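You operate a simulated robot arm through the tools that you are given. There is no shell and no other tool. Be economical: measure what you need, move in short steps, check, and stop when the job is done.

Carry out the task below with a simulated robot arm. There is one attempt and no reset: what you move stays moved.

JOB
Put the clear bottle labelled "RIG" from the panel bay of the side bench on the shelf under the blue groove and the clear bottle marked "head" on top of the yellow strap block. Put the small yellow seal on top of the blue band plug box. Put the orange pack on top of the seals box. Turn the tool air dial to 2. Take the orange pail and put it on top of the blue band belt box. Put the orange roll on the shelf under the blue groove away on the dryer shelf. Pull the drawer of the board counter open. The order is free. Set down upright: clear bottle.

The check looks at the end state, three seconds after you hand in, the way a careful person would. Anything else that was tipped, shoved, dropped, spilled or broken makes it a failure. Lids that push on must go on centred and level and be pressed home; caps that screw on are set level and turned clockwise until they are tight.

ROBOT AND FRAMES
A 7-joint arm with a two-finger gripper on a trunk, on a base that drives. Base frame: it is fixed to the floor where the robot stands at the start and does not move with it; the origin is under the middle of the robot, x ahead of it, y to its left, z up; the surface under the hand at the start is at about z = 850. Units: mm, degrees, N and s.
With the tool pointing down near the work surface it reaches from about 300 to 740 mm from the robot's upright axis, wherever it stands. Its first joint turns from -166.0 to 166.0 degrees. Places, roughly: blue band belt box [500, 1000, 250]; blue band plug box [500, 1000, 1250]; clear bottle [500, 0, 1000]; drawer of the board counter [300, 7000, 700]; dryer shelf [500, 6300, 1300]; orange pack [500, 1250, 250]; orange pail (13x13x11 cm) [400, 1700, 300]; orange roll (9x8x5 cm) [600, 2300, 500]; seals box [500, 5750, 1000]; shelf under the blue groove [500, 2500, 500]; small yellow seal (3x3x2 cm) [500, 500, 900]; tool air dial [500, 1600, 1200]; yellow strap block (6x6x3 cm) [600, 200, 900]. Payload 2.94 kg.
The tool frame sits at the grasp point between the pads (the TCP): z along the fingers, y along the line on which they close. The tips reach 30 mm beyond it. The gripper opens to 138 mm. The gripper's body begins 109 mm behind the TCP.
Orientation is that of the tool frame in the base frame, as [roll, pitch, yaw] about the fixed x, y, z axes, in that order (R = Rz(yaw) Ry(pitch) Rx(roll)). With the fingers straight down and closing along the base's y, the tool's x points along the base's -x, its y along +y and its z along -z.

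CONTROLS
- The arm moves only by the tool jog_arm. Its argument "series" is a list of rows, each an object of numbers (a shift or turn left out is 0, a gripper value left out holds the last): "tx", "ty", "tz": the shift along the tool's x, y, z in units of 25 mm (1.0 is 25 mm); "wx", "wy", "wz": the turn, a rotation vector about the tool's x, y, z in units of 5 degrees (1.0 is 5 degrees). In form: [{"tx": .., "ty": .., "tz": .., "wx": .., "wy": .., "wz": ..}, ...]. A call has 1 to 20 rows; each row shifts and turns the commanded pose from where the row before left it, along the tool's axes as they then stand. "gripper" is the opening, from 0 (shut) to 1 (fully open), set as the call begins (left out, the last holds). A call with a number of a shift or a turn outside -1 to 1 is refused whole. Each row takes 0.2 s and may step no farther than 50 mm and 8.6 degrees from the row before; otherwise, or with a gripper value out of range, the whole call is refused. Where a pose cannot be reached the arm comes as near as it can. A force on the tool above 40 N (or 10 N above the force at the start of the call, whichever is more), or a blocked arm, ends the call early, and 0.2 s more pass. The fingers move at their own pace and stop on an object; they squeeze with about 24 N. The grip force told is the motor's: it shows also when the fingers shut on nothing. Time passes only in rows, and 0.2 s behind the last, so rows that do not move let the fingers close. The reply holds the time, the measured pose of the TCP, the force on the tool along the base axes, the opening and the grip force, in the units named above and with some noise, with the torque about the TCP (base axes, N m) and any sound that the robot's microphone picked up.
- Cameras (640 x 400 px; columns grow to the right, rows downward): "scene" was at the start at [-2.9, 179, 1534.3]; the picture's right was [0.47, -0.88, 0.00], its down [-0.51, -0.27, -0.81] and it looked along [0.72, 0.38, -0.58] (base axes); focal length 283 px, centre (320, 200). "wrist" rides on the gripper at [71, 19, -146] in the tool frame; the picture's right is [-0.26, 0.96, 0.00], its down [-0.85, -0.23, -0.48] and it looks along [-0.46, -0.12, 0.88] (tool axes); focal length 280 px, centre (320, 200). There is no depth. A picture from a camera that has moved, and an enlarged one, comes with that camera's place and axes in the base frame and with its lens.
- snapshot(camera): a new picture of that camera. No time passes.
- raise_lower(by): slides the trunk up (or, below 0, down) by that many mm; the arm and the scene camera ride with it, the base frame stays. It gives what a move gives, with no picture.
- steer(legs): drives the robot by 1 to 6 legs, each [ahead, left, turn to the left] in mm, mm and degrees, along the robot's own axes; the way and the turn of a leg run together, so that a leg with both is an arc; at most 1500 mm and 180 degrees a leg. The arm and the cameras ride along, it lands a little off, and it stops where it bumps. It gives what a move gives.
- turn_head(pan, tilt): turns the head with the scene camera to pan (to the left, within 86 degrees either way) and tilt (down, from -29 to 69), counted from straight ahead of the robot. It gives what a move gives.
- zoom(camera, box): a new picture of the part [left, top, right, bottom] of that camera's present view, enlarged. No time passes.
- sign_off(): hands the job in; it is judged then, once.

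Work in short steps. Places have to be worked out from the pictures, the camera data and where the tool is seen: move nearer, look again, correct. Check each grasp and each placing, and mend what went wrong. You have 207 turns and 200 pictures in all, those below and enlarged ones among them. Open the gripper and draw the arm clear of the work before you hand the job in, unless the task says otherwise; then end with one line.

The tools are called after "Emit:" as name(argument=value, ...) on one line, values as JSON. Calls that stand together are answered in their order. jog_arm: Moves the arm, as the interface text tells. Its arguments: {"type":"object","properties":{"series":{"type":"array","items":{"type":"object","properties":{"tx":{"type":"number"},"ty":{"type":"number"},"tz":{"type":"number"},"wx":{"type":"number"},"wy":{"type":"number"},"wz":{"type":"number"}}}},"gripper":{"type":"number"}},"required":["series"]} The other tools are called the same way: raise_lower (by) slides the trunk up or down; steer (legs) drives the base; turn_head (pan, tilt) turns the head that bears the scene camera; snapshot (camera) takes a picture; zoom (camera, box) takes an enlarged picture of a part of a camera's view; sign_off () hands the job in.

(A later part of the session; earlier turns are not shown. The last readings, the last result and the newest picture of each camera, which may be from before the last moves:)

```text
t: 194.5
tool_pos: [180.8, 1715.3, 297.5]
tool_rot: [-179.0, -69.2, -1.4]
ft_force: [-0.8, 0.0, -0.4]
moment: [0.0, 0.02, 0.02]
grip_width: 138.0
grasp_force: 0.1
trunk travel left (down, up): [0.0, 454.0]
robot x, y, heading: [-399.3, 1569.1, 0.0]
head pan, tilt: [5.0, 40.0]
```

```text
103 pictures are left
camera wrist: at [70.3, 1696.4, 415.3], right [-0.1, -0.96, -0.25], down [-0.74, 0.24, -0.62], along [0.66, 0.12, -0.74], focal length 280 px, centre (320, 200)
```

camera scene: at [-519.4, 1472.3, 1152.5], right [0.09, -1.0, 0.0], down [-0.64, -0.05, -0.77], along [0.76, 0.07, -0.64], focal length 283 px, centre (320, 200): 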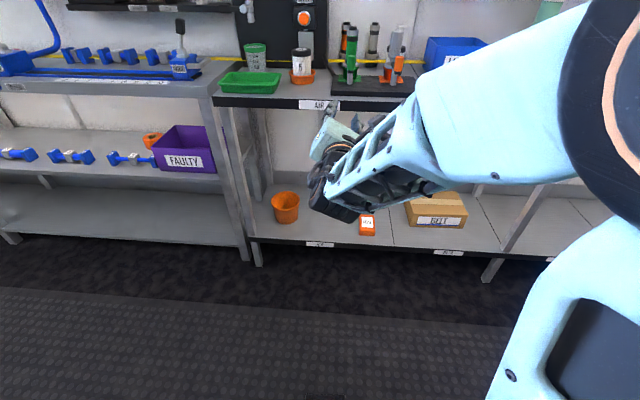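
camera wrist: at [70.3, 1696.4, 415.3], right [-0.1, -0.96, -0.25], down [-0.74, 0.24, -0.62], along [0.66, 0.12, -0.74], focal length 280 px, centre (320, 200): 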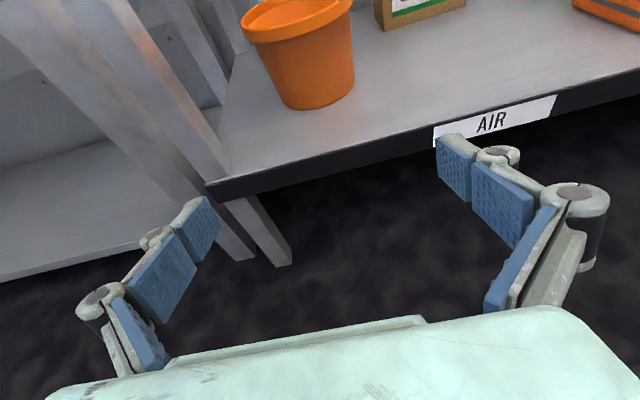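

Pail centre ≈(450, 1710). Lower 25 mm, drive 150 ahead, then jog forward ~115 with the hand around it.

Emit:
jog_arm(series=[{"tx": -0.94, "tz": 0.34, "ty": 0.15}])

Emit:
steer(legs=[[150, 0, 0]])

Emit:
snapshot(camera="wrist")

```text
t: 194.9
tool_pos: [180.9, 1709.9, 270.9]
tool_rot: [-178.9, -69.3, -1.7]
ft_force: [-0.1, -0.5, -0.3]
moment: [0.0, 0.03, 0.01]
grip_width: 137.6
grasp_force: 0.0
trunk travel left (down, up): [0.0, 454.0]
robot x, y, heading: [-396.0, 1569.0, 0.5]
head pan, tilt: [5.0, 40.0]
```

```text
t: 196.2
tool_pos: [328.1, 1711.0, 271.2]
tool_rot: [-179.0, -69.2, -1.3]
ft_force: [0.6, 0.5, 0.5]
moment: [0.05, -0.02, 0.0]
grip_width: 137.8
grasp_force: 0.1
trunk travel left (down, up): [0.0, 454.0]
robot x, y, heading: [-247.7, 1568.3, 0.3]
head pan, tilt: [5.0, 40.0]
```

```text
102 pictures are left
camera wrist: at [217.9, 1692.4, 389.8], right [-0.1, -0.96, -0.25], down [-0.74, 0.24, -0.62], along [0.66, 0.12, -0.74], focal length 280 px, centre (320, 200)
```

wrist: 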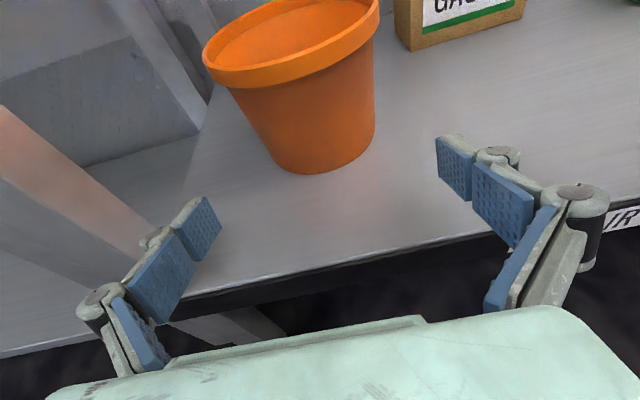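

Pail axis ≈(433, 1710). Jog forward 105 mm and close.

Emit:
jog_arm(series=[{"tx": 0.355, "tz": 0.935}, {"tx": 0.355, "tz": 0.935}, {"tx": 0.355, "tz": 0.935}, {"tx": 0.355, "tz": 0.935}, {"tx": 0.07, "tz": 0.19}])

Emit:
jog_arm(series=[{}, {}, {}], gripper=0)

Emit:
snapshot(camera="wrist")

```text
t: 197.4
tool_pos: [435.3, 1709.8, 270.1]
tool_rot: [-179.0, -69.1, -1.5]
ft_force: [-0.4, 0.4, 0.1]
moment: [0.02, 0.01, 0.04]
grip_width: 138.0
grasp_force: 0.0
trunk travel left (down, up): [0.0, 454.0]
robot x, y, heading: [-246.5, 1566.5, 0.1]
head pan, tilt: [5.0, 40.0]
```

```text
t: 198.2
tool_pos: [435.6, 1710.0, 270.6]
tool_rot: [-179.1, -69.2, -1.4]
ft_force: [-0.5, -0.2, 1.2]
moment: [-0.02, 0.0, -0.04]
grip_width: 117.6
grasp_force: 24.0
trunk travel left (down, up): [0.0, 454.0]
robot x, y, heading: [-245.8, 1564.6, 0.3]
head pan, tilt: [5.0, 40.0]
```

```text
101 pictures are left
camera wrist: at [324.6, 1691.0, 389.2], right [-0.1, -0.96, -0.25], down [-0.74, 0.24, -0.62], along [0.66, 0.12, -0.74], focal length 280 px, centre (320, 200)
```

wrist: 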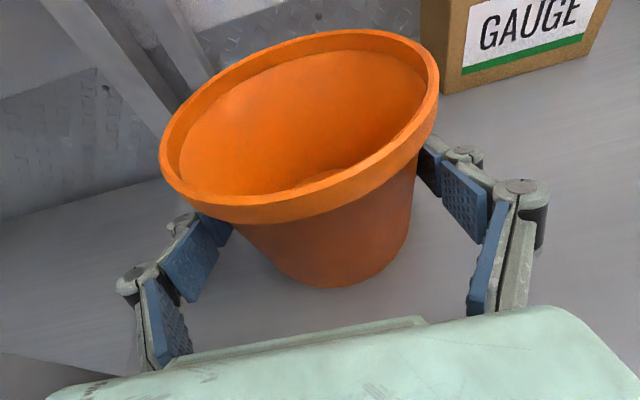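

Gripped at 118 mm. Lift 125 mm, back out to the aisle.

Emit:
jog_arm(series=[{"tx": 0.935, "tz": -0.355}, {"tx": 0.935, "tz": -0.355}, {"tx": 0.935, "tz": -0.355}, {"tx": 0.935, "tz": -0.355}, {"tx": 0.935, "tz": -0.355}])

Emit:
steer(legs=[[-330, 0, 0], [0, -700, 0]])

Emit:
snapshot(camera="wrist")

Emit:
snapshot(camera="scene")

```text
t: 199.4
tool_pos: [434.5, 1709.3, 395.6]
tool_rot: [-179.1, -69.2, -1.4]
ft_force: [0.1, -0.4, -0.3]
moment: [-0.01, -0.01, 0.02]
grip_width: 117.5
grasp_force: 23.0
trunk travel left (down, up): [0.0, 454.0]
robot x, y, heading: [-248.8, 1566.2, 0.2]
head pan, tilt: [5.0, 40.0]
```

```text
t: 207.8
tool_pos: [102.9, 1006.0, 395.5]
tool_rot: [-178.9, -69.2, -1.7]
ft_force: [-0.3, -0.1, 0.5]
moment: [-0.02, 0.0, 0.02]
grip_width: 117.7
grasp_force: 24.2
trunk travel left (down, up): [0.0, 454.0]
robot x, y, heading: [-580.3, 868.6, 0.2]
head pan, tilt: [5.0, 40.0]
```

```text
100 pictures are left
camera wrist: at [-8.3, 987.1, 513.9], right [-0.11, -0.96, -0.25], down [-0.74, 0.24, -0.62], along [0.66, 0.12, -0.74], focal length 280 px, centre (320, 200)
```

wrist: 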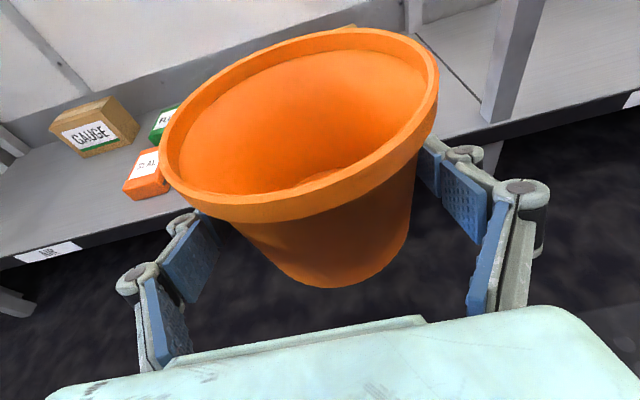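

```text
99 pictures are left
camera scene: at [-576.9, 1013.3, 1152.4], right [0.09, -1.0, 0.0], down [-0.64, -0.06, -0.77], along [0.76, 0.07, -0.64], focal length 283 px, centre (320, 200)
```

scene: 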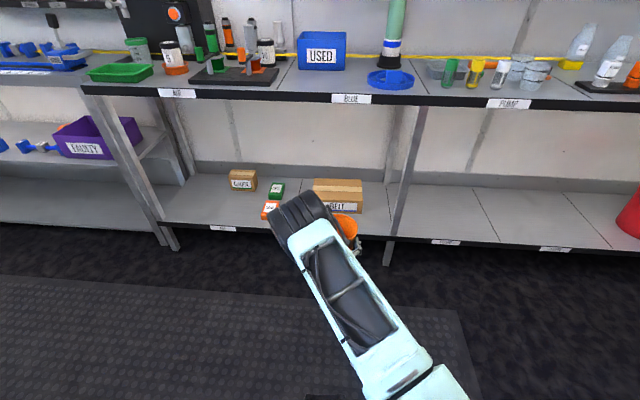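

Belt box spans about x 442–577, y 918–1152, top z≈318. I drive in, keeping ~25 mm above the box, and check.

Emit:
steer(legs=[[0, 25, 0], [330, 0, 0]])

Emit:
snapshot(camera="wrist")

Emit:
turn_head(pan=5, tilt=50)

Emit:
snapshot(camera="scene")

```text
t: 210.5
tool_pos: [427.9, 1028.8, 394.1]
tool_rot: [-179.0, -69.2, -1.9]
ft_force: [-0.8, -0.3, -2.2]
moment: [0.01, 0.02, 0.01]
grip_width: 117.3
grasp_force: 24.6
trunk travel left (down, up): [0.0, 454.0]
robot x, y, heading: [-260.3, 891.1, 0.1]
head pan, tilt: [5.0, 40.0]
```

```text
98 pictures are left
camera wrist: at [316.9, 1010.0, 513.9], right [-0.11, -0.96, -0.25], down [-0.74, 0.25, -0.62], along [0.66, 0.12, -0.74], focal length 280 px, centre (320, 200)
```

wrist: 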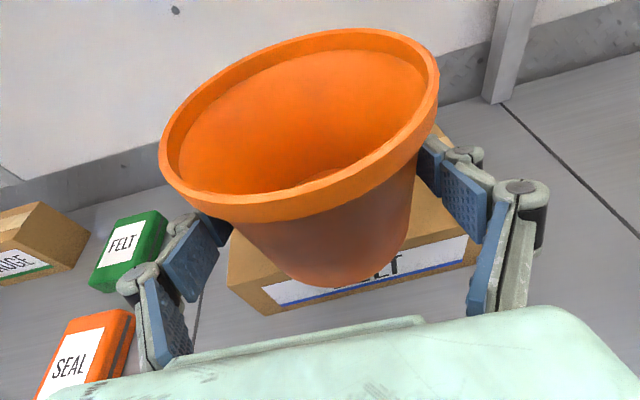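

```text
t: 211.2
tool_pos: [427.5, 1028.0, 395.3]
tool_rot: [-179.1, -69.2, -1.8]
ft_force: [-0.2, 0.2, -0.8]
moment: [0.03, 0.0, 0.0]
grip_width: 117.6
grasp_force: 24.4
trunk travel left (down, up): [0.0, 454.0]
robot x, y, heading: [-257.8, 891.7, -0.3]
head pan, tilt: [5.0, 50.0]
```

```text
97 pictures are left
camera scene: at [-259.5, 1037.2, 1138.2], right [0.08, -1.0, 0.0], down [-0.76, -0.06, -0.64], along [0.64, 0.05, -0.77], focal length 283 px, centre (320, 200)
```

scene: 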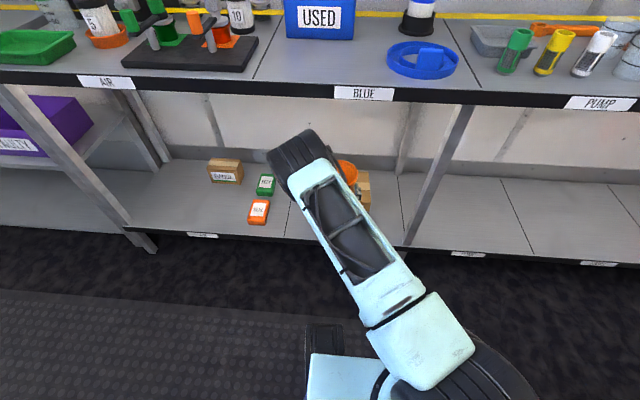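

Box centre ≈(500, 1022). Move forward 75, then lower to contact.

Emit:
jog_arm(series=[{"tx": 0.355, "tz": 0.935}, {"tx": 0.355, "tz": 0.935}, {"tx": 0.355, "tz": 0.935}, {"tx": -0.47, "tz": 0.18}])

Emit:
jog_arm(series=[{"tx": -0.11, "tz": 0.04}, {"tx": -0.11, "tz": 0.04}, {"tx": -0.11, "tz": 0.04}])

Emit:
snapshot(camera="wrist")

```text
t: 212.2
tool_pos: [501.6, 1027.6, 381.7]
tool_rot: [-179.0, -69.2, -1.8]
ft_force: [0.0, 0.5, -1.1]
moment: [0.01, 0.02, 0.0]
grip_width: 117.4
grasp_force: 23.6
trunk travel left (down, up): [0.0, 454.0]
robot x, y, heading: [-253.4, 893.4, -0.3]
head pan, tilt: [5.0, 50.0]
```

```text
t: 213.0
tool_pos: [502.5, 1027.7, 373.5]
tool_rot: [-179.0, -69.2, -1.8]
ft_force: [-0.1, 0.3, -1.2]
moment: [0.0, 0.01, 0.02]
grip_width: 117.5
grasp_force: 23.8
trunk travel left (down, up): [0.0, 454.0]
robot x, y, heading: [-257.4, 896.8, -0.0]
head pan, tilt: [5.0, 50.0]
```

```text
96 pictures are left
camera wrist: at [391.3, 1008.4, 492.6], right [-0.11, -0.96, -0.25], down [-0.74, 0.25, -0.62], along [0.66, 0.12, -0.74], focal length 280 px, centre (320, 200)
```

wrist: 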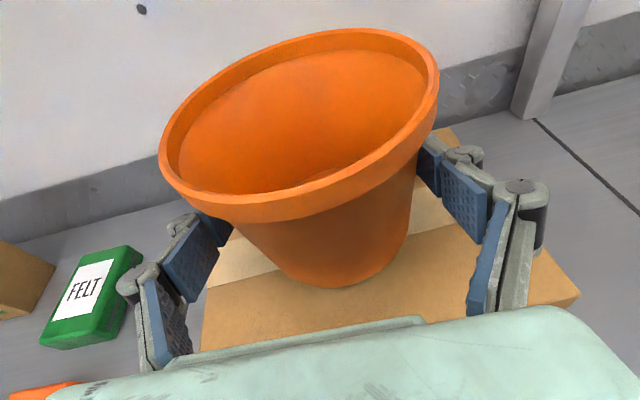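

Shift 15 mm toward centre and lower until contact.

Emit:
jog_arm(series=[{"ty": 0.6}, {"tx": -0.11, "tz": 0.04}, {"tx": -0.11, "tz": 0.04}, {"tx": -0.11, "tz": 0.04}])

Emit:
jog_arm(series=[{"tx": -0.11, "tz": 0.04}, {"tx": -0.11, "tz": 0.04}, {"tx": -0.11, "tz": 0.04}])

```text
t: 214.0
tool_pos: [501.7, 1013.0, 365.8]
tool_rot: [-178.9, -69.2, -2.0]
ft_force: [-0.6, 1.0, -0.8]
moment: [-0.02, 0.04, -0.04]
grip_width: 117.3
grasp_force: 24.1
trunk travel left (down, up): [0.0, 454.0]
robot x, y, heading: [-254.7, 895.0, -0.3]
head pan, tilt: [5.0, 50.0]
```

```text
t: 214.8
tool_pos: [501.6, 1011.8, 357.1]
tool_rot: [-179.0, -69.2, -1.7]
ft_force: [-1.0, 0.4, -1.0]
moment: [0.0, 0.01, 0.06]
grip_width: 117.4
grasp_force: 24.2
trunk travel left (down, up): [0.0, 454.0]
robot x, y, heading: [-256.7, 890.6, -0.5]
head pan, tilt: [5.0, 50.0]
```

Emit:
jog_arm(series=[{"tx": -0.11, "tz": 0.04}, {"tx": -0.11, "tz": 0.04}])

Emit:
jog_arm(series=[{"tx": -0.11, "tz": 0.04}, {"tx": -0.11, "tz": 0.04}])

Emit:
snapshot(camera="wrist")

```text
t: 215.4
tool_pos: [503.9, 1013.4, 353.5]
tool_rot: [-178.8, -69.6, -2.0]
ft_force: [-2.9, -1.8, 14.5]
moment: [-0.05, -0.26, -0.05]
grip_width: 117.5
grasp_force: 23.7
trunk travel left (down, up): [0.0, 454.0]
robot x, y, heading: [-255.7, 895.1, -0.4]
head pan, tilt: [5.0, 50.0]
```

```text
t: 216.0
tool_pos: [502.9, 1013.5, 348.0]
tool_rot: [-178.8, -69.5, -2.0]
ft_force: [2.6, 0.4, 15.2]
moment: [-0.01, -0.27, 0.0]
grip_width: 115.7
grasp_force: 24.1
trunk travel left (down, up): [0.0, 454.0]
robot x, y, heading: [-258.9, 893.9, -0.1]
head pan, tilt: [5.0, 50.0]
```

```text
95 pictures are left
camera wrist: at [391.2, 994.8, 464.9], right [-0.11, -0.96, -0.25], down [-0.74, 0.25, -0.63], along [0.67, 0.12, -0.74], focal length 280 px, centre (320, 200)
```

wrist: 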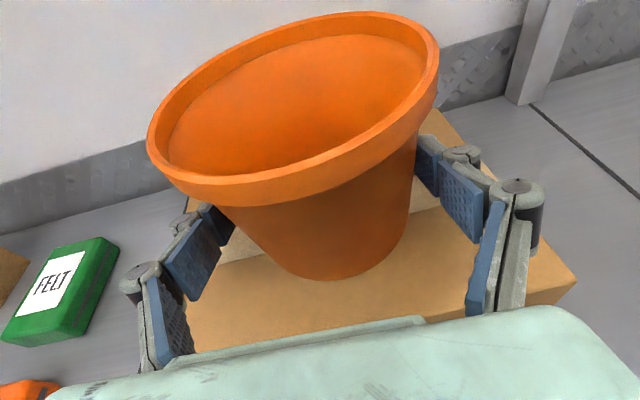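

Contact made (15 N). Open fully and retreat horizontally.

Emit:
jog_arm(series=[{}, {}, {}], gripper=1)

Emit:
jog_arm(series=[{"tx": -0.355, "tz": -0.935}, {"tx": -0.355, "tz": -0.935}, {"tx": -0.355, "tz": -0.935}, {"tx": -0.355, "tz": -0.935}, {"tx": -0.355, "tz": -0.935}, {"tx": -0.355, "tz": -0.935}])

Emit:
snapshot(camera="wrist")

```text
t: 216.8
tool_pos: [501.9, 1011.9, 342.9]
tool_rot: [-179.0, -69.2, -1.8]
ft_force: [1.0, -0.1, 0.7]
moment: [0.0, -0.02, 0.06]
grip_width: 138.1
grasp_force: 0.2
trunk travel left (down, up): [0.0, 454.0]
robot x, y, heading: [-253.6, 895.2, -0.1]
head pan, tilt: [5.0, 50.0]
```

```text
t: 218.2
tool_pos: [350.0, 1013.0, 345.0]
tool_rot: [-179.0, -69.2, -1.8]
ft_force: [0.0, 0.1, -0.2]
moment: [-0.01, -0.02, -0.02]
grip_width: 138.0
grasp_force: 0.1
trunk travel left (down, up): [0.0, 454.0]
robot x, y, heading: [-260.2, 895.8, -0.0]
head pan, tilt: [5.0, 50.0]
```

```text
94 pictures are left
camera wrist: at [239.4, 995.0, 463.0], right [-0.11, -0.96, -0.25], down [-0.74, 0.25, -0.62], along [0.66, 0.12, -0.74], focal length 280 px, centre (320, 200)
```

wrist: 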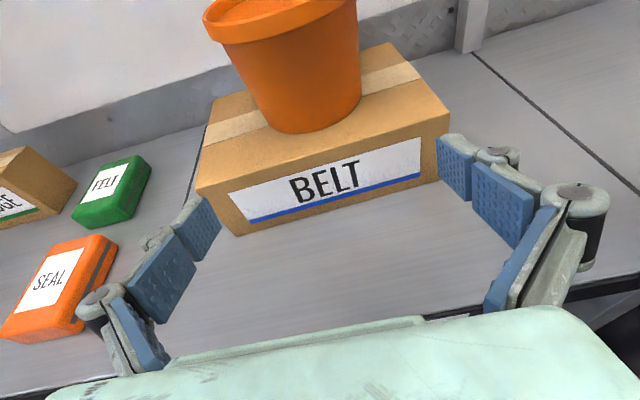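

The pail is on the belt box. Next the RIG bottle: back out, drive right to y≈−170, raise the trunk.

Emit:
steer(legs=[[-250, 0, 0], [0, -1070, 0]])

Emit:
raise_lower(by=375)

Emit:
jog_arm(series=[{"tx": 0.935, "tz": -0.355}, {"tx": 0.935, "tz": -0.355}, {"tx": 0.935, "tz": -0.355}, {"tx": 0.935, "tz": -0.355}, {"tx": 0.935, "tz": -0.355}, {"tx": 0.935, "tz": -0.355}, {"tx": 0.935, "tz": -0.355}, {"tx": 0.935, "tz": -0.355}, {"tx": 0.935, "tz": -0.355}, {"tx": 0.935, "tz": -0.355}, {"tx": 0.935, "tz": -0.355}, {"tx": 0.935, "tz": -0.355}, {"wy": -1}, {"wy": -1}, {"wy": -1}, {"wy": -1}, {"wy": -0.85}, {"wx": 0.3}])

```text
t: 229.2
tool_pos: [92.5, -45.9, 344.3]
tool_rot: [-179.0, -69.2, -2.4]
ft_force: [0.5, 0.0, -0.6]
moment: [0.02, 0.01, 0.03]
grip_width: 137.9
grasp_force: 0.0
trunk travel left (down, up): [0.0, 454.0]
robot x, y, heading: [-519.5, -160.7, -0.7]
head pan, tilt: [5.0, 50.0]
```

```text
t: 232.8
tool_pos: [91.2, -46.5, 719.4]
tool_rot: [-179.0, -69.2, -2.4]
ft_force: [-0.1, -0.1, 1.0]
moment: [0.05, 0.0, 0.0]
grip_width: 138.0
grasp_force: 0.0
trunk travel left (down, up): [-375.0, 79.0]
robot x, y, heading: [-515.7, -159.7, -0.9]
head pan, tilt: [5.0, 50.0]
```

```text
t: 236.6
tool_pos: [90.8, -49.1, 1020.0]
tool_rot: [-177.8, -44.8, -1.9]
ft_force: [0.7, 0.3, -0.1]
moment: [0.0, 0.04, 0.0]
grip_width: 138.2
grasp_force: 0.1
trunk travel left (down, up): [-375.0, 79.0]
robot x, y, heading: [-520.1, -161.5, -0.7]
head pan, tilt: [5.0, 50.0]
```

Emit:
steer(legs=[[340, 0, 0.7]])

Emit:
snapshot(camera="wrist")

```text
t: 238.8
tool_pos: [433.9, -43.3, 1019.9]
tool_rot: [-178.0, -44.9, -1.2]
ft_force: [-1.2, 0.2, 0.1]
moment: [-0.01, -0.01, 0.01]
grip_width: 138.2
grasp_force: 0.1
trunk travel left (down, up): [-375.0, 79.0]
robot x, y, heading: [-176.0, -165.9, -0.4]
head pan, tilt: [5.0, 50.0]
```

```text
93 pictures are left
camera wrist: at [381.0, -67.0, 1172.7], right [-0.18, -0.96, -0.21], down [-0.94, 0.23, -0.26], along [0.3, 0.15, -0.94], focal length 280 px, centre (320, 200)
```

wrist: 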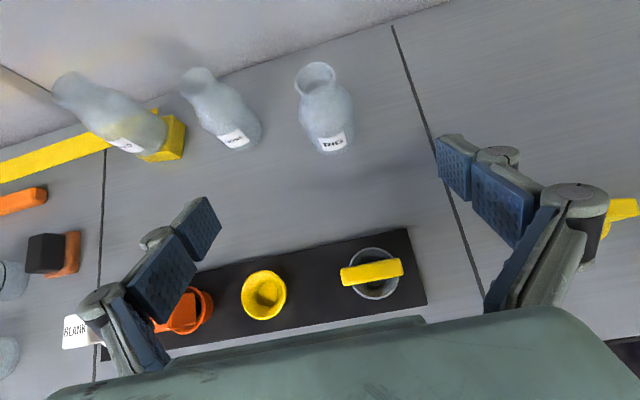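

RIG bottle ≈(559, −48). Narrow the opening to ~100 mm (HOSE is near) and advance 176 mm along the tool axis, then close.

Emit:
jog_arm(series=[{"tz": 0.88, "ty": 0.3}, {"tz": 0.88}, {"tz": 0.88}, {"tz": 0.88}, {"tz": 0.88}, {"tz": 0.88}], gripper=0.73)

Emit:
snapshot(camera="wrist")

```text
t: 240.2
tool_pos: [527.3, -47.8, 925.1]
tool_rot: [-178.1, -45.0, -1.1]
ft_force: [0.3, 0.3, -0.8]
moment: [-0.03, 0.04, -0.02]
grip_width: 100.7
grasp_force: 0.1
trunk travel left (down, up): [-375.0, 79.0]
robot x, y, heading: [-173.2, -161.8, -0.3]
head pan, tilt: [5.0, 50.0]
```

```text
92 pictures are left
camera wrist: at [474.6, -70.8, 1079.2], right [-0.18, -0.96, -0.21], down [-0.94, 0.23, -0.26], along [0.3, 0.15, -0.94], focal length 280 px, centre (320, 200)
```

wrist: 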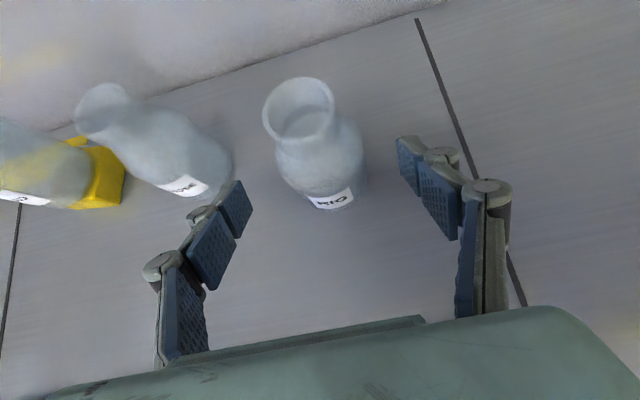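

Emit:
jog_arm(series=[{"tz": 0.88}, {"tz": 0.86}])

Emit:
jog_arm(series=[{}, {}, {}], gripper=0)

Emit:
jog_arm(series=[{"tx": 0.7, "tz": -0.7}, {"tx": 0.7, "tz": -0.7}, {"tz": -1}, {"tz": -1}, {"tz": -1}, {"tz": -1}])

Emit:
snapshot(camera="wrist")

```text
t: 240.8
tool_pos: [558.1, -46.9, 894.3]
tool_rot: [-178.0, -45.0, -1.1]
ft_force: [-0.3, 0.2, 0.1]
moment: [-0.02, 0.01, -0.02]
grip_width: 101.0
grasp_force: 0.0
trunk travel left (down, up): [-375.0, 79.0]
robot x, y, heading: [-171.9, -164.3, -0.0]
head pan, tilt: [5.0, 50.0]
```

```text
t: 241.7
tool_pos: [556.9, -47.5, 894.0]
tool_rot: [-178.1, -44.9, -1.1]
ft_force: [-0.9, -1.0, 0.2]
moment: [-0.02, 0.02, 0.01]
grip_width: 57.7
grasp_force: 24.1
trunk travel left (down, up): [-375.0, 79.0]
robot x, y, heading: [-176.7, -162.7, 0.0]
head pan, tilt: [5.0, 50.0]
```

```text
t: 243.1
tool_pos: [486.8, -50.1, 1017.3]
tool_rot: [-178.0, -45.1, -1.1]
ft_force: [-0.3, -0.5, -0.5]
moment: [0.0, 0.01, 0.0]
grip_width: 58.0
grasp_force: 24.2
trunk travel left (down, up): [-375.0, 79.0]
robot x, y, heading: [-176.1, -164.8, 0.0]
head pan, tilt: [5.0, 50.0]
```

```text
91 pictures are left
camera wrist: at [434.0, -74.1, 1170.7], right [-0.18, -0.96, -0.21], down [-0.94, 0.23, -0.26], along [0.3, 0.15, -0.94], focal length 280 px, centre (320, 200)
```

wrist: 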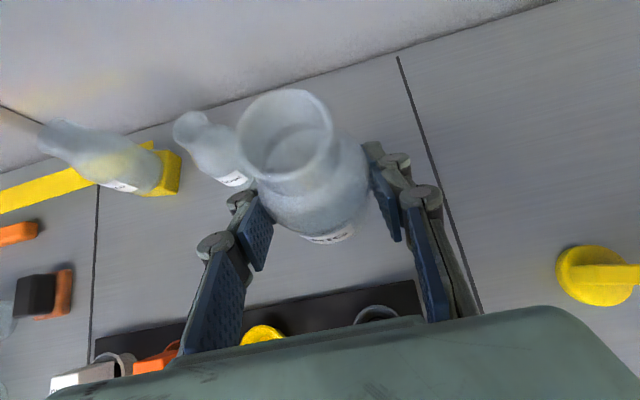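

RIG bottle held. Back out and drive left to y≈2300 to view the shelf under the blue groove.

Emit:
steer(legs=[[-400, 0, 0], [0, 1250, 0], [0, 1200, 0]])

Emit:
turn_head(pan=25, tilt=40)

Emit:
snapshot(camera="scene")

```text
t: 266.9
tool_pos: [55.4, 2429.6, 1016.9]
tool_rot: [-177.9, -45.0, -0.9]
ft_force: [0.0, -0.4, 0.0]
moment: [0.0, 0.01, 0.0]
grip_width: 57.7
grasp_force: 23.8
trunk travel left (down, up): [-375.0, 79.0]
robot x, y, heading: [-604.9, 2316.2, 0.2]
head pan, tilt: [5.0, 50.0]
```

```text
t: 267.8
tool_pos: [55.7, 2429.5, 1017.6]
tool_rot: [-178.1, -45.0, -0.9]
ft_force: [-0.8, -0.1, 0.4]
moment: [0.01, -0.02, 0.02]
grip_width: 57.7
grasp_force: 23.6
trunk travel left (down, up): [-375.0, 79.0]
robot x, y, heading: [-605.2, 2313.2, 0.0]
head pan, tilt: [25.0, 40.0]
```

```text
90 pictures are left
camera scene: at [-607.7, 2487.7, 1527.3], right [0.42, -0.91, 0.0], down [-0.58, -0.27, -0.77], along [0.69, 0.33, -0.64], focal length 283 px, centre (320, 200)
```

scene: 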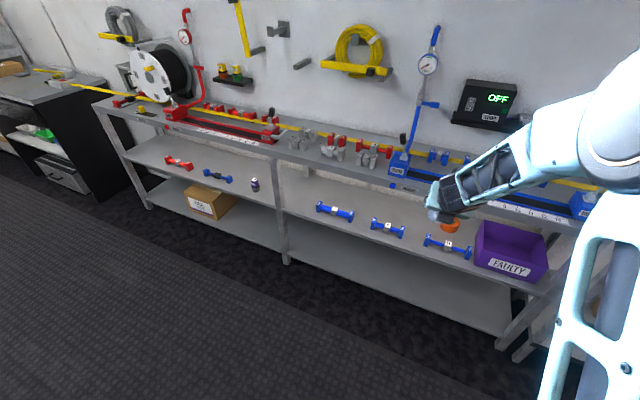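

Blue fittings lie along the shelf front at (≈428; y≈2316, 2599, 2884). A free place is (480, 2742). I drive left 312, lower the trunk 375, approach to check.

Emit:
steer(legs=[[0, 312, 0]])

Emit:
raise_lower(by=-375)

Emit:
steer(legs=[[200, 0, 0]])

Emit:
snapshot(camera="wrist")

Emit:
snapshot(camera="scene")

```text
t: 271.0
tool_pos: [55.9, 2730.8, 1016.3]
tool_rot: [-177.9, -45.0, -1.1]
ft_force: [-0.4, 0.5, -0.6]
moment: [-0.02, -0.03, -0.01]
grip_width: 57.7
grasp_force: 24.1
trunk travel left (down, up): [-375.0, 79.0]
robot x, y, heading: [-606.8, 2623.2, -0.0]
head pan, tilt: [25.0, 40.0]
```

```text
t: 274.6
tool_pos: [55.3, 2730.8, 642.3]
tool_rot: [-178.1, -45.0, -1.2]
ft_force: [0.3, -0.3, -0.5]
moment: [0.01, 0.04, 0.02]
grip_width: 58.1
grasp_force: 23.5
trunk travel left (down, up): [0.0, 454.0]
robot x, y, heading: [-604.8, 2617.2, -0.1]
head pan, tilt: [25.0, 40.0]
```

```text
t: 276.2
tool_pos: [252.6, 2730.4, 641.7]
tool_rot: [-178.0, -45.0, -1.1]
ft_force: [0.2, 0.0, -0.8]
moment: [-0.03, 0.0, -0.02]
grip_width: 57.8
grasp_force: 23.7
trunk travel left (down, up): [0.0, 454.0]
robot x, y, heading: [-406.3, 2614.5, 0.1]
head pan, tilt: [25.0, 40.0]
```

```text
89 pictures are left
camera wrist: at [201.3, 2706.8, 795.4], right [-0.18, -0.96, -0.21], down [-0.94, 0.23, -0.26], along [0.3, 0.15, -0.94], focal length 280 px, centre (320, 200)
```

wrist: 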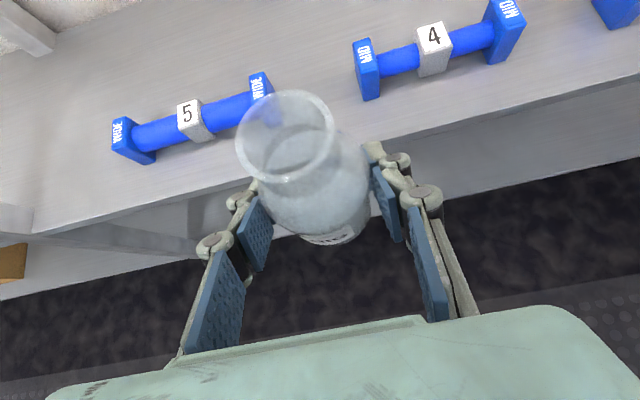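

```text
88 pictures are left
camera scene: at [-409.8, 2791.3, 1152.4], right [0.42, -0.91, 0.0], down [-0.58, -0.27, -0.77], along [0.69, 0.32, -0.64], focal length 283 px, centre (320, 200)
```

scene: 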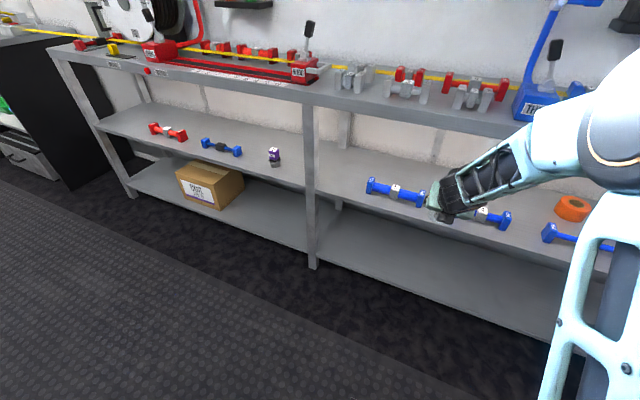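

The groove itself spans roughly y 1980–2620, so I prefer the gap at y≈2458 between fittings. Drive right 272, lower the arm 45 mm, drive in 130.

Emit:
steer(legs=[[0, -272, 0]])

Emit:
jog_arm(series=[{"tx": -0.64, "tz": 0.64}, {"tx": -0.64, "tz": 0.64}])

Emit:
steer(legs=[[110, 0, 0]])

Emit:
snapshot(camera="wrist")

```text
t: 279.2
tool_pos: [254.2, 2463.1, 642.8]
tool_rot: [-178.0, -45.0, -0.8]
ft_force: [-0.4, -0.3, -0.3]
moment: [-0.03, 0.01, -0.05]
grip_width: 57.6
grasp_force: 24.1
trunk travel left (down, up): [0.0, 454.0]
robot x, y, heading: [-405.3, 2346.1, -0.1]
head pan, tilt: [25.0, 40.0]
```

```text
t: 279.8
tool_pos: [253.2, 2465.4, 596.7]
tool_rot: [-178.0, -44.9, -0.7]
ft_force: [0.3, 0.1, -0.5]
moment: [-0.01, 0.0, 0.01]
grip_width: 58.0
grasp_force: 23.8
trunk travel left (down, up): [0.0, 454.0]
robot x, y, heading: [-410.2, 2346.1, 0.4]
head pan, tilt: [25.0, 40.0]
```

```text
t: 281.0
tool_pos: [362.3, 2463.2, 596.7]
tool_rot: [-178.1, -45.0, -0.9]
ft_force: [0.2, 0.1, -0.6]
moment: [0.02, 0.01, 0.05]
grip_width: 57.9
grasp_force: 24.0
trunk travel left (down, up): [0.0, 454.0]
robot x, y, heading: [-299.0, 2348.1, 0.2]
head pan, tilt: [25.0, 40.0]
```

```text
87 pictures are left
camera wrist: at [309.5, 2440.3, 750.2], right [-0.18, -0.96, -0.21], down [-0.94, 0.23, -0.26], along [0.3, 0.15, -0.94], focal length 280 px, centre (320, 200)
```

wrist: 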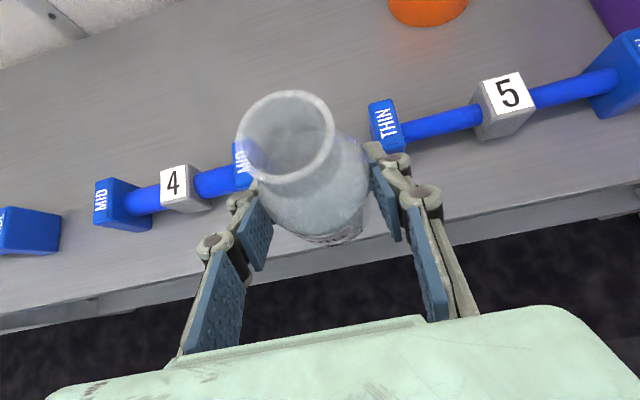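

Gap is 2420–2546; shift +17 in y, go forward 128 at this height.

Emit:
jog_arm(series=[{"ty": -0.7}, {"tx": 0.725, "tz": 0.725}, {"tx": 0.725, "tz": 0.725}, {"tx": 0.725, "tz": 0.725}, {"tx": 0.725, "tz": 0.725}, {"tx": 0.725, "tz": 0.725}])

Emit:
snapshot(camera="wrist")

```text
t: 282.4
tool_pos: [490.5, 2483.3, 597.0]
tool_rot: [-177.9, -45.0, -0.9]
ft_force: [-0.4, -0.6, -0.1]
moment: [-0.04, 0.01, -0.01]
grip_width: 57.9
grasp_force: 23.3
trunk travel left (down, up): [0.0, 454.0]
robot x, y, heading: [-298.6, 2347.9, 0.3]
head pan, tilt: [25.0, 40.0]
```

```text
86 pictures are left
camera wrist: at [438.2, 2459.2, 750.1], right [-0.18, -0.96, -0.21], down [-0.94, 0.23, -0.26], along [0.3, 0.15, -0.94], focal length 280 px, centre (320, 200)
```

wrist: 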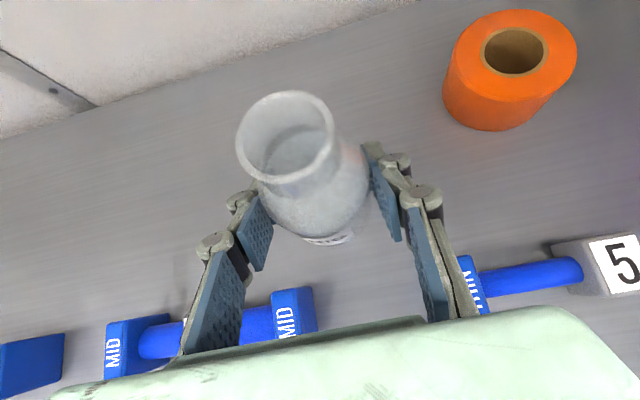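

Lower 40 mm, then fine steps to contact.

Emit:
jog_arm(series=[{"tx": -0.57, "tz": 0.57}, {"tx": -0.57, "tz": 0.57}, {"tx": -0.08, "tz": 0.08}])

Emit:
jog_arm(series=[{"tx": -0.08, "tz": 0.08}, {"tx": -0.08, "tz": 0.08}, {"tx": -0.08, "tz": 0.08}])

```text
t: 283.2
tool_pos: [488.4, 2484.3, 554.7]
tool_rot: [-178.0, -45.0, -0.7]
ft_force: [-0.8, -0.9, -0.7]
moment: [0.01, -0.01, -0.01]
grip_width: 58.1
grasp_force: 24.2
trunk travel left (down, up): [0.0, 454.0]
robot x, y, heading: [-298.8, 2346.7, 0.3]
head pan, tilt: [25.0, 40.0]
```

```text
t: 284.0
tool_pos: [489.3, 2483.8, 547.8]
tool_rot: [-178.0, -45.0, -0.9]
ft_force: [0.0, 0.7, -0.5]
moment: [-0.01, 0.04, 0.02]
grip_width: 57.7
grasp_force: 24.4
trunk travel left (down, up): [0.0, 454.0]
robot x, y, heading: [-296.3, 2348.1, 0.2]
head pan, tilt: [25.0, 40.0]
```

Emit:
jog_arm(series=[{"tx": -0.07, "tz": 0.07}, {"tx": -0.07, "tz": 0.07}, {"tx": -0.07, "tz": 0.07}])

Emit:
snapshot(camera="wrist")

```text
t: 284.8
tool_pos: [491.4, 2483.3, 543.9]
tool_rot: [-177.9, -45.5, -0.9]
ft_force: [2.1, -0.5, 19.5]
moment: [-0.48, -0.06, 0.18]
grip_width: 57.8
grasp_force: 23.8
trunk travel left (down, up): [0.0, 454.0]
robot x, y, heading: [-300.3, 2345.3, 0.5]
head pan, tilt: [25.0, 40.0]
```

```text
85 pictures are left
camera wrist: at [437.5, 2460.2, 696.7], right [-0.17, -0.96, -0.21], down [-0.94, 0.23, -0.27], along [0.3, 0.15, -0.94], focal length 280 px, centre (320, 200)
```

wrist: 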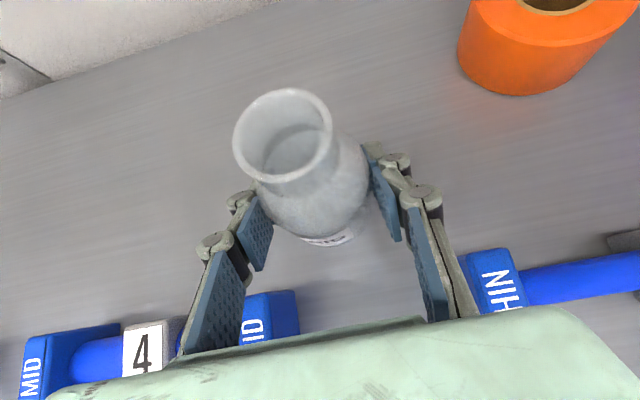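

Shelf contact. Release and retreat along the tool axis.

Emit:
jog_arm(series=[{}, {}, {}, {"tz": -1}, {"tz": -1}, {"tz": -1}, {"tz": -1}, {"tz": -1}], gripper=0.58)

Emit:
snapshot(camera="wrist")

```text
t: 286.6
tool_pos: [400.5, 2482.4, 627.3]
tool_rot: [-178.0, -45.1, -0.9]
ft_force: [-0.2, -0.5, -0.4]
moment: [-0.03, -0.04, -0.01]
grip_width: 80.2
grasp_force: 0.1
trunk travel left (down, up): [0.0, 454.0]
robot x, y, heading: [-299.1, 2343.1, 0.3]
head pan, tilt: [25.0, 40.0]
```

```text
84 pictures are left
camera wrist: at [347.7, 2458.3, 780.0], right [-0.18, -0.96, -0.21], down [-0.94, 0.23, -0.26], along [0.3, 0.15, -0.94], focal length 280 px, centre (320, 200)
```

wrist: 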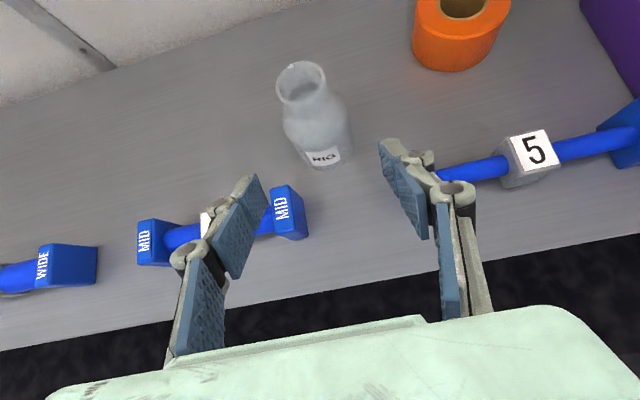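

RIG bottle stands upright. The roll (≈(578, 2325), Ø90×50) is right here: I drive right 157 and approach it.

Emit:
steer(legs=[[0, -157, 0]])

Emit:
jog_arm(series=[{"tx": 0.7, "tz": 0.7}, {"tx": 0.7, "tz": 0.7}, {"tx": 0.7, "tz": 0.7}], gripper=0.83)

Emit:
snapshot(camera="wrist")

```text
t: 288.6
tool_pos: [401.2, 2326.3, 626.4]
tool_rot: [-178.1, -45.0, -0.7]
ft_force: [-0.3, 0.3, -1.1]
moment: [-0.04, -0.04, 0.03]
grip_width: 80.0
grasp_force: 0.0
trunk travel left (down, up): [0.0, 454.0]
robot x, y, heading: [-297.8, 2188.3, -0.0]
head pan, tilt: [25.0, 40.0]
```

```text
t: 289.4
tool_pos: [474.5, 2326.9, 626.6]
tool_rot: [-178.1, -45.0, -0.8]
ft_force: [0.0, 0.3, -0.8]
moment: [0.02, 0.03, 0.0]
grip_width: 114.7
grasp_force: 0.1
trunk travel left (down, up): [0.0, 454.0]
robot x, y, heading: [-297.3, 2188.7, 0.2]
head pan, tilt: [25.0, 40.0]
```

```text
83 pictures are left
camera wrist: at [422.7, 2302.6, 779.7], right [-0.18, -0.96, -0.21], down [-0.94, 0.23, -0.26], along [0.3, 0.15, -0.94], focal length 280 px, centre (320, 200)
```

wrist: 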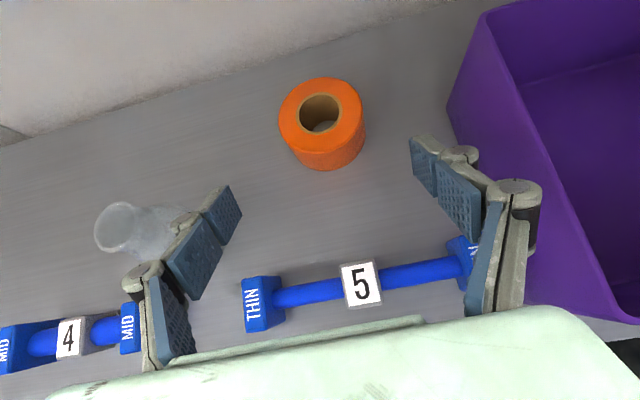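

Roll centre ≈(577, 2324). Advance 139 mm along the axis and grip.

Emit:
jog_arm(series=[{"tz": 0.93, "tx": 0.05, "ty": 0.12}, {"tz": 0.93, "tx": 0.05, "ty": 0.11}, {"tz": 0.93, "tx": 0.05}, {"tz": 0.93, "tx": 0.05}, {"tz": 0.93, "tx": 0.05}, {"tz": 0.9}])

Emit:
jog_arm(series=[{}, {}, {}], gripper=0)

Emit:
snapshot(camera="wrist")

```text
t: 290.8
tool_pos: [576.9, 2325.5, 531.0]
tool_rot: [-178.0, -45.0, -0.9]
ft_force: [0.0, -0.4, 0.4]
moment: [-0.04, 0.06, 0.02]
grip_width: 114.6
grasp_force: 0.1
trunk travel left (down, up): [0.0, 454.0]
robot x, y, heading: [-297.7, 2189.7, 0.3]
head pan, tilt: [25.0, 40.0]
```

```text
t: 291.6
tool_pos: [574.9, 2325.0, 529.7]
tool_rot: [-178.0, -45.0, -0.8]
ft_force: [0.3, 0.0, 0.2]
moment: [-0.01, 0.04, 0.01]
grip_width: 81.7
grasp_force: 23.8
trunk travel left (down, up): [0.0, 454.0]
robot x, y, heading: [-298.5, 2188.7, 0.3]
head pan, tilt: [25.0, 40.0]
```

```text
82 pictures are left
camera wrist: at [524.1, 2301.2, 684.7], right [-0.18, -0.96, -0.21], down [-0.94, 0.23, -0.26], along [0.3, 0.15, -0.94], focal length 280 px, centre (320, 200)
```

wrist: 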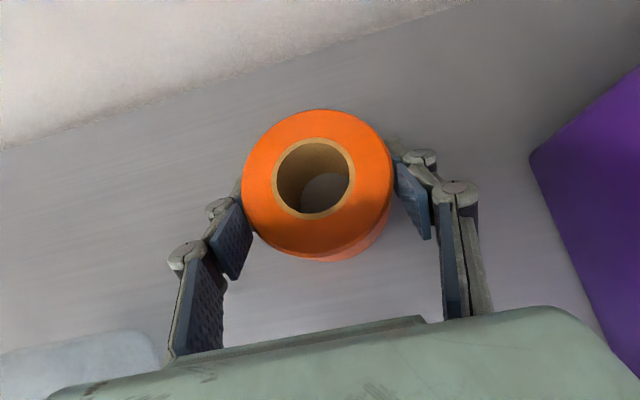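

Roll gripped (82 mm). Lift, retreat, back out and drive toward y≈5000, then look.

Emit:
jog_arm(series=[{"tx": 0.64, "tz": -0.64}, {"tx": 0.64, "tz": -0.64}, {"tz": -1}, {"tz": -1}, {"tz": -1}, {"tz": -1}, {"tz": -1}, {"tz": -1}])

Emit:
steer(legs=[[-350, 0, 0], [0, 1400, 0], [0, 1300, 0]])

Emit:
raise_lower(by=300)

Emit:
turn_head(pan=45, tilt=20)

Emit:
snapshot(camera="scene")

```text
t: 293.2
tool_pos: [467.7, 2321.8, 612.7]
tool_rot: [-178.9, -40.2, 0.5]
ft_force: [-0.6, -0.1, -2.0]
moment: [0.0, 0.03, 0.01]
grip_width: 81.4
grasp_force: 24.1
trunk travel left (down, up): [0.0, 454.0]
robot x, y, heading: [-299.7, 2188.6, 0.2]
head pan, tilt: [25.0, 40.0]
stopped in row 7: the force on the tool passed its limit at 66 N (the readings are from after the stop); the commanded pose is now the measured one
```

```text
t: 318.8
tool_pos: [136.5, 5029.7, 612.0]
tool_rot: [-179.0, -40.4, 0.6]
ft_force: [0.5, -0.5, -1.9]
moment: [0.0, -0.01, 0.01]
grip_width: 81.1
grasp_force: 24.0
trunk travel left (down, up): [0.0, 454.0]
robot x, y, heading: [-634.1, 4893.2, 0.4]
head pan, tilt: [25.0, 40.0]
```

```text
t: 321.8
tool_pos: [137.7, 5030.1, 911.5]
tool_rot: [-179.1, -40.4, 0.6]
ft_force: [0.1, -0.3, -1.6]
moment: [0.0, 0.03, 0.0]
grip_width: 80.6
grasp_force: 24.1
trunk travel left (down, up): [-300.0, 154.0]
robot x, y, heading: [-635.3, 4894.2, 0.6]
head pan, tilt: [25.0, 40.0]
```

```text
t: 322.6
tool_pos: [136.0, 5029.3, 911.6]
tool_rot: [-179.0, -40.4, 0.7]
ft_force: [-0.4, 0.6, -1.6]
moment: [-0.05, -0.01, 0.03]
grip_width: 80.9
grasp_force: 23.9
trunk travel left (down, up): [-300.0, 154.0]
robot x, y, heading: [-631.8, 4895.0, 0.4]
head pan, tilt: [45.0, 20.0]
```

```text
81 pictures are left
camera scene: at [-647.7, 5099.0, 1483.7], right [0.71, -0.7, 0.0], down [-0.24, -0.24, -0.94], along [0.66, 0.67, -0.34], focal length 283 px, centre (320, 200)
```

scene: 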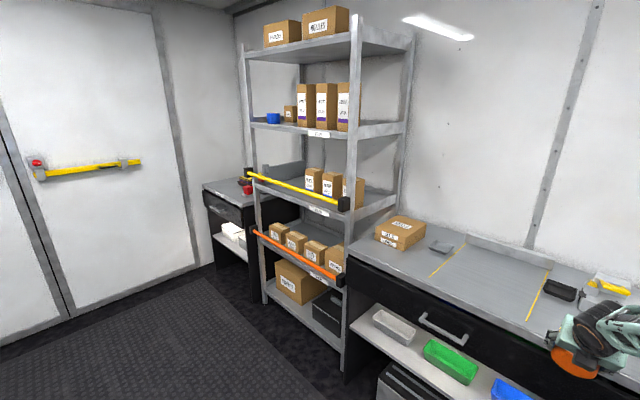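

Zoom to read rack labels and the counter box.

Emit:
zoom(camera="scene", box=[230, 0, 430, 130])

Emit:
zoom(camera="scene", box=[200, 120, 440, 290])

```text
3.08 times, centred on (330, 65) of scene
camera zoom: at [-647.7, 5099.0, 1483.7], right [0.71, -0.7, 0.0], down [-0.24, -0.24, -0.94], along [0.66, 0.67, -0.34], focal length 871 px, centre (289, 615)
```

zoom: 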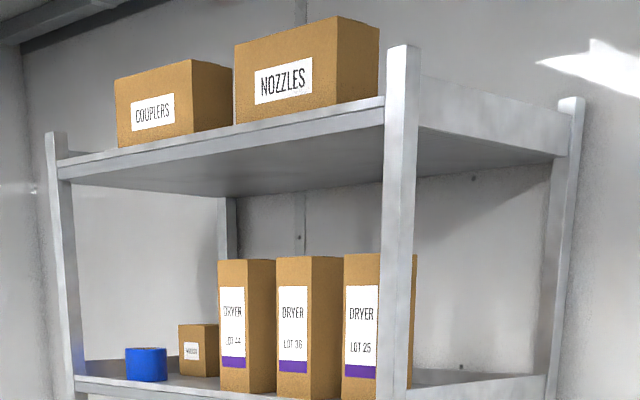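

```text
2.35 times, centred on (320, 205) of scene
camera zoom: at [-647.7, 5099.0, 1483.7], right [0.71, -0.7, 0.0], down [-0.24, -0.24, -0.94], along [0.66, 0.67, -0.34], focal length 666 px, centre (320, 188)
```

zoom: 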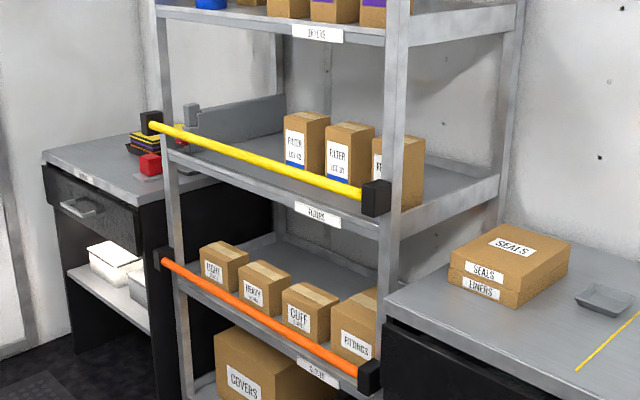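

DRYER shelf is the second from top. I drive left 1150, raise trunk, and look at that shelf.

Emit:
steer(legs=[[0, 1150, -0.4]])

Emit:
raise_lower(by=154)

Emit:
turn_head(pan=15, tilt=14)

Emit:
snapshot(camera="scene")

```text
t: 332.8
tool_pos: [139.0, 6146.6, 911.2]
tool_rot: [-179.0, -40.4, -0.2]
ft_force: [0.7, -0.1, -1.0]
moment: [0.0, 0.01, -0.01]
grip_width: 80.3
grasp_force: 24.2
trunk travel left (down, up): [-300.0, 154.0]
robot x, y, heading: [-630.6, 6021.5, -0.3]
head pan, tilt: [45.0, 20.0]
```

```text
t: 334.6
tool_pos: [138.1, 6145.9, 1065.5]
tool_rot: [-179.0, -40.4, -0.4]
ft_force: [-0.6, 0.4, -1.7]
moment: [0.0, 0.03, -0.01]
grip_width: 80.2
grasp_force: 23.9
trunk travel left (down, up): [-454.0, 0.0]
robot x, y, heading: [-632.6, 6020.9, -0.4]
head pan, tilt: [45.0, 20.0]
```

```text
t: 335.5
tool_pos: [138.3, 6146.3, 1066.0]
tool_rot: [-179.0, -40.4, -0.4]
ft_force: [0.3, -0.2, -0.1]
moment: [0.03, 0.02, 0.01]
grip_width: 80.5
grasp_force: 23.7
trunk travel left (down, up): [-454.0, 0.0]
robot x, y, heading: [-630.2, 6024.5, -0.3]
head pan, tilt: [15.0, 14.0]
```

```text
78 pictures are left
camera scene: at [-621.0, 6185.7, 1647.2], right [0.25, -0.97, 0.0], down [-0.23, -0.06, -0.97], along [0.94, 0.25, -0.24], focal length 283 px, centre (320, 200)
```

scene: 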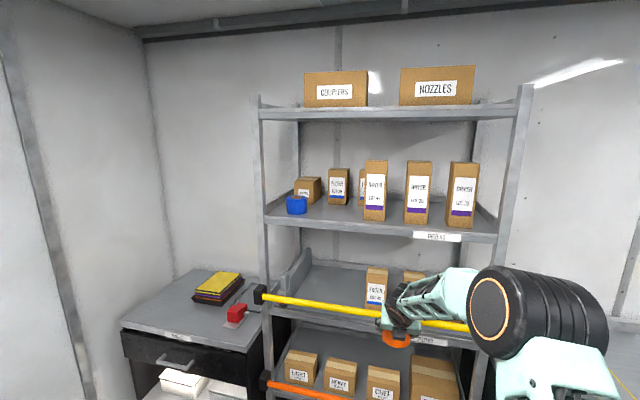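

Emit:
zoom(camera="scene", box=[250, 140, 510, 300])

Emit:
snapshot(camera="wrist")

```text
2.46 times, centred on (380, 220) of scene
camera zoom: at [-621.0, 6185.7, 1647.2], right [0.25, -0.97, 0.0], down [-0.23, -0.06, -0.97], along [0.94, 0.25, -0.24], focal length 697 px, centre (172, 151)
```

zoom: 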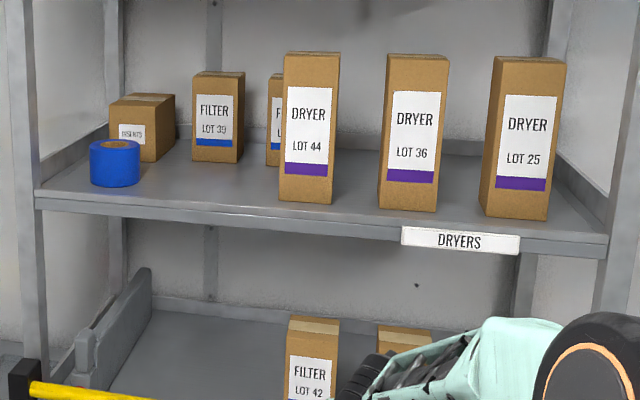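

```text
76 pictures are left
camera wrist: at [98.7, 6124.3, 1222.9], right [-0.19, -0.96, -0.18], down [-0.96, 0.23, -0.18], along [0.22, 0.14, -0.97], focal length 280 px, centre (320, 200)
```

wrist: 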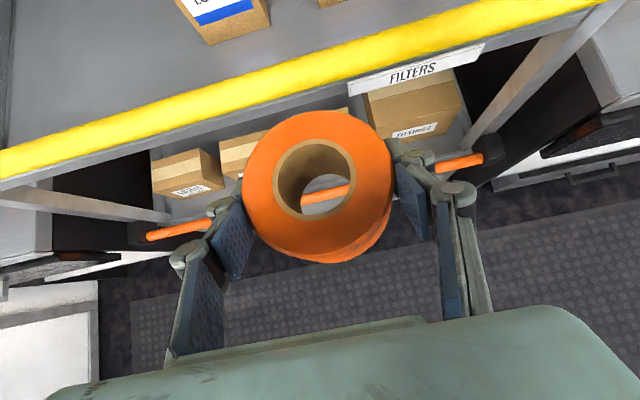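

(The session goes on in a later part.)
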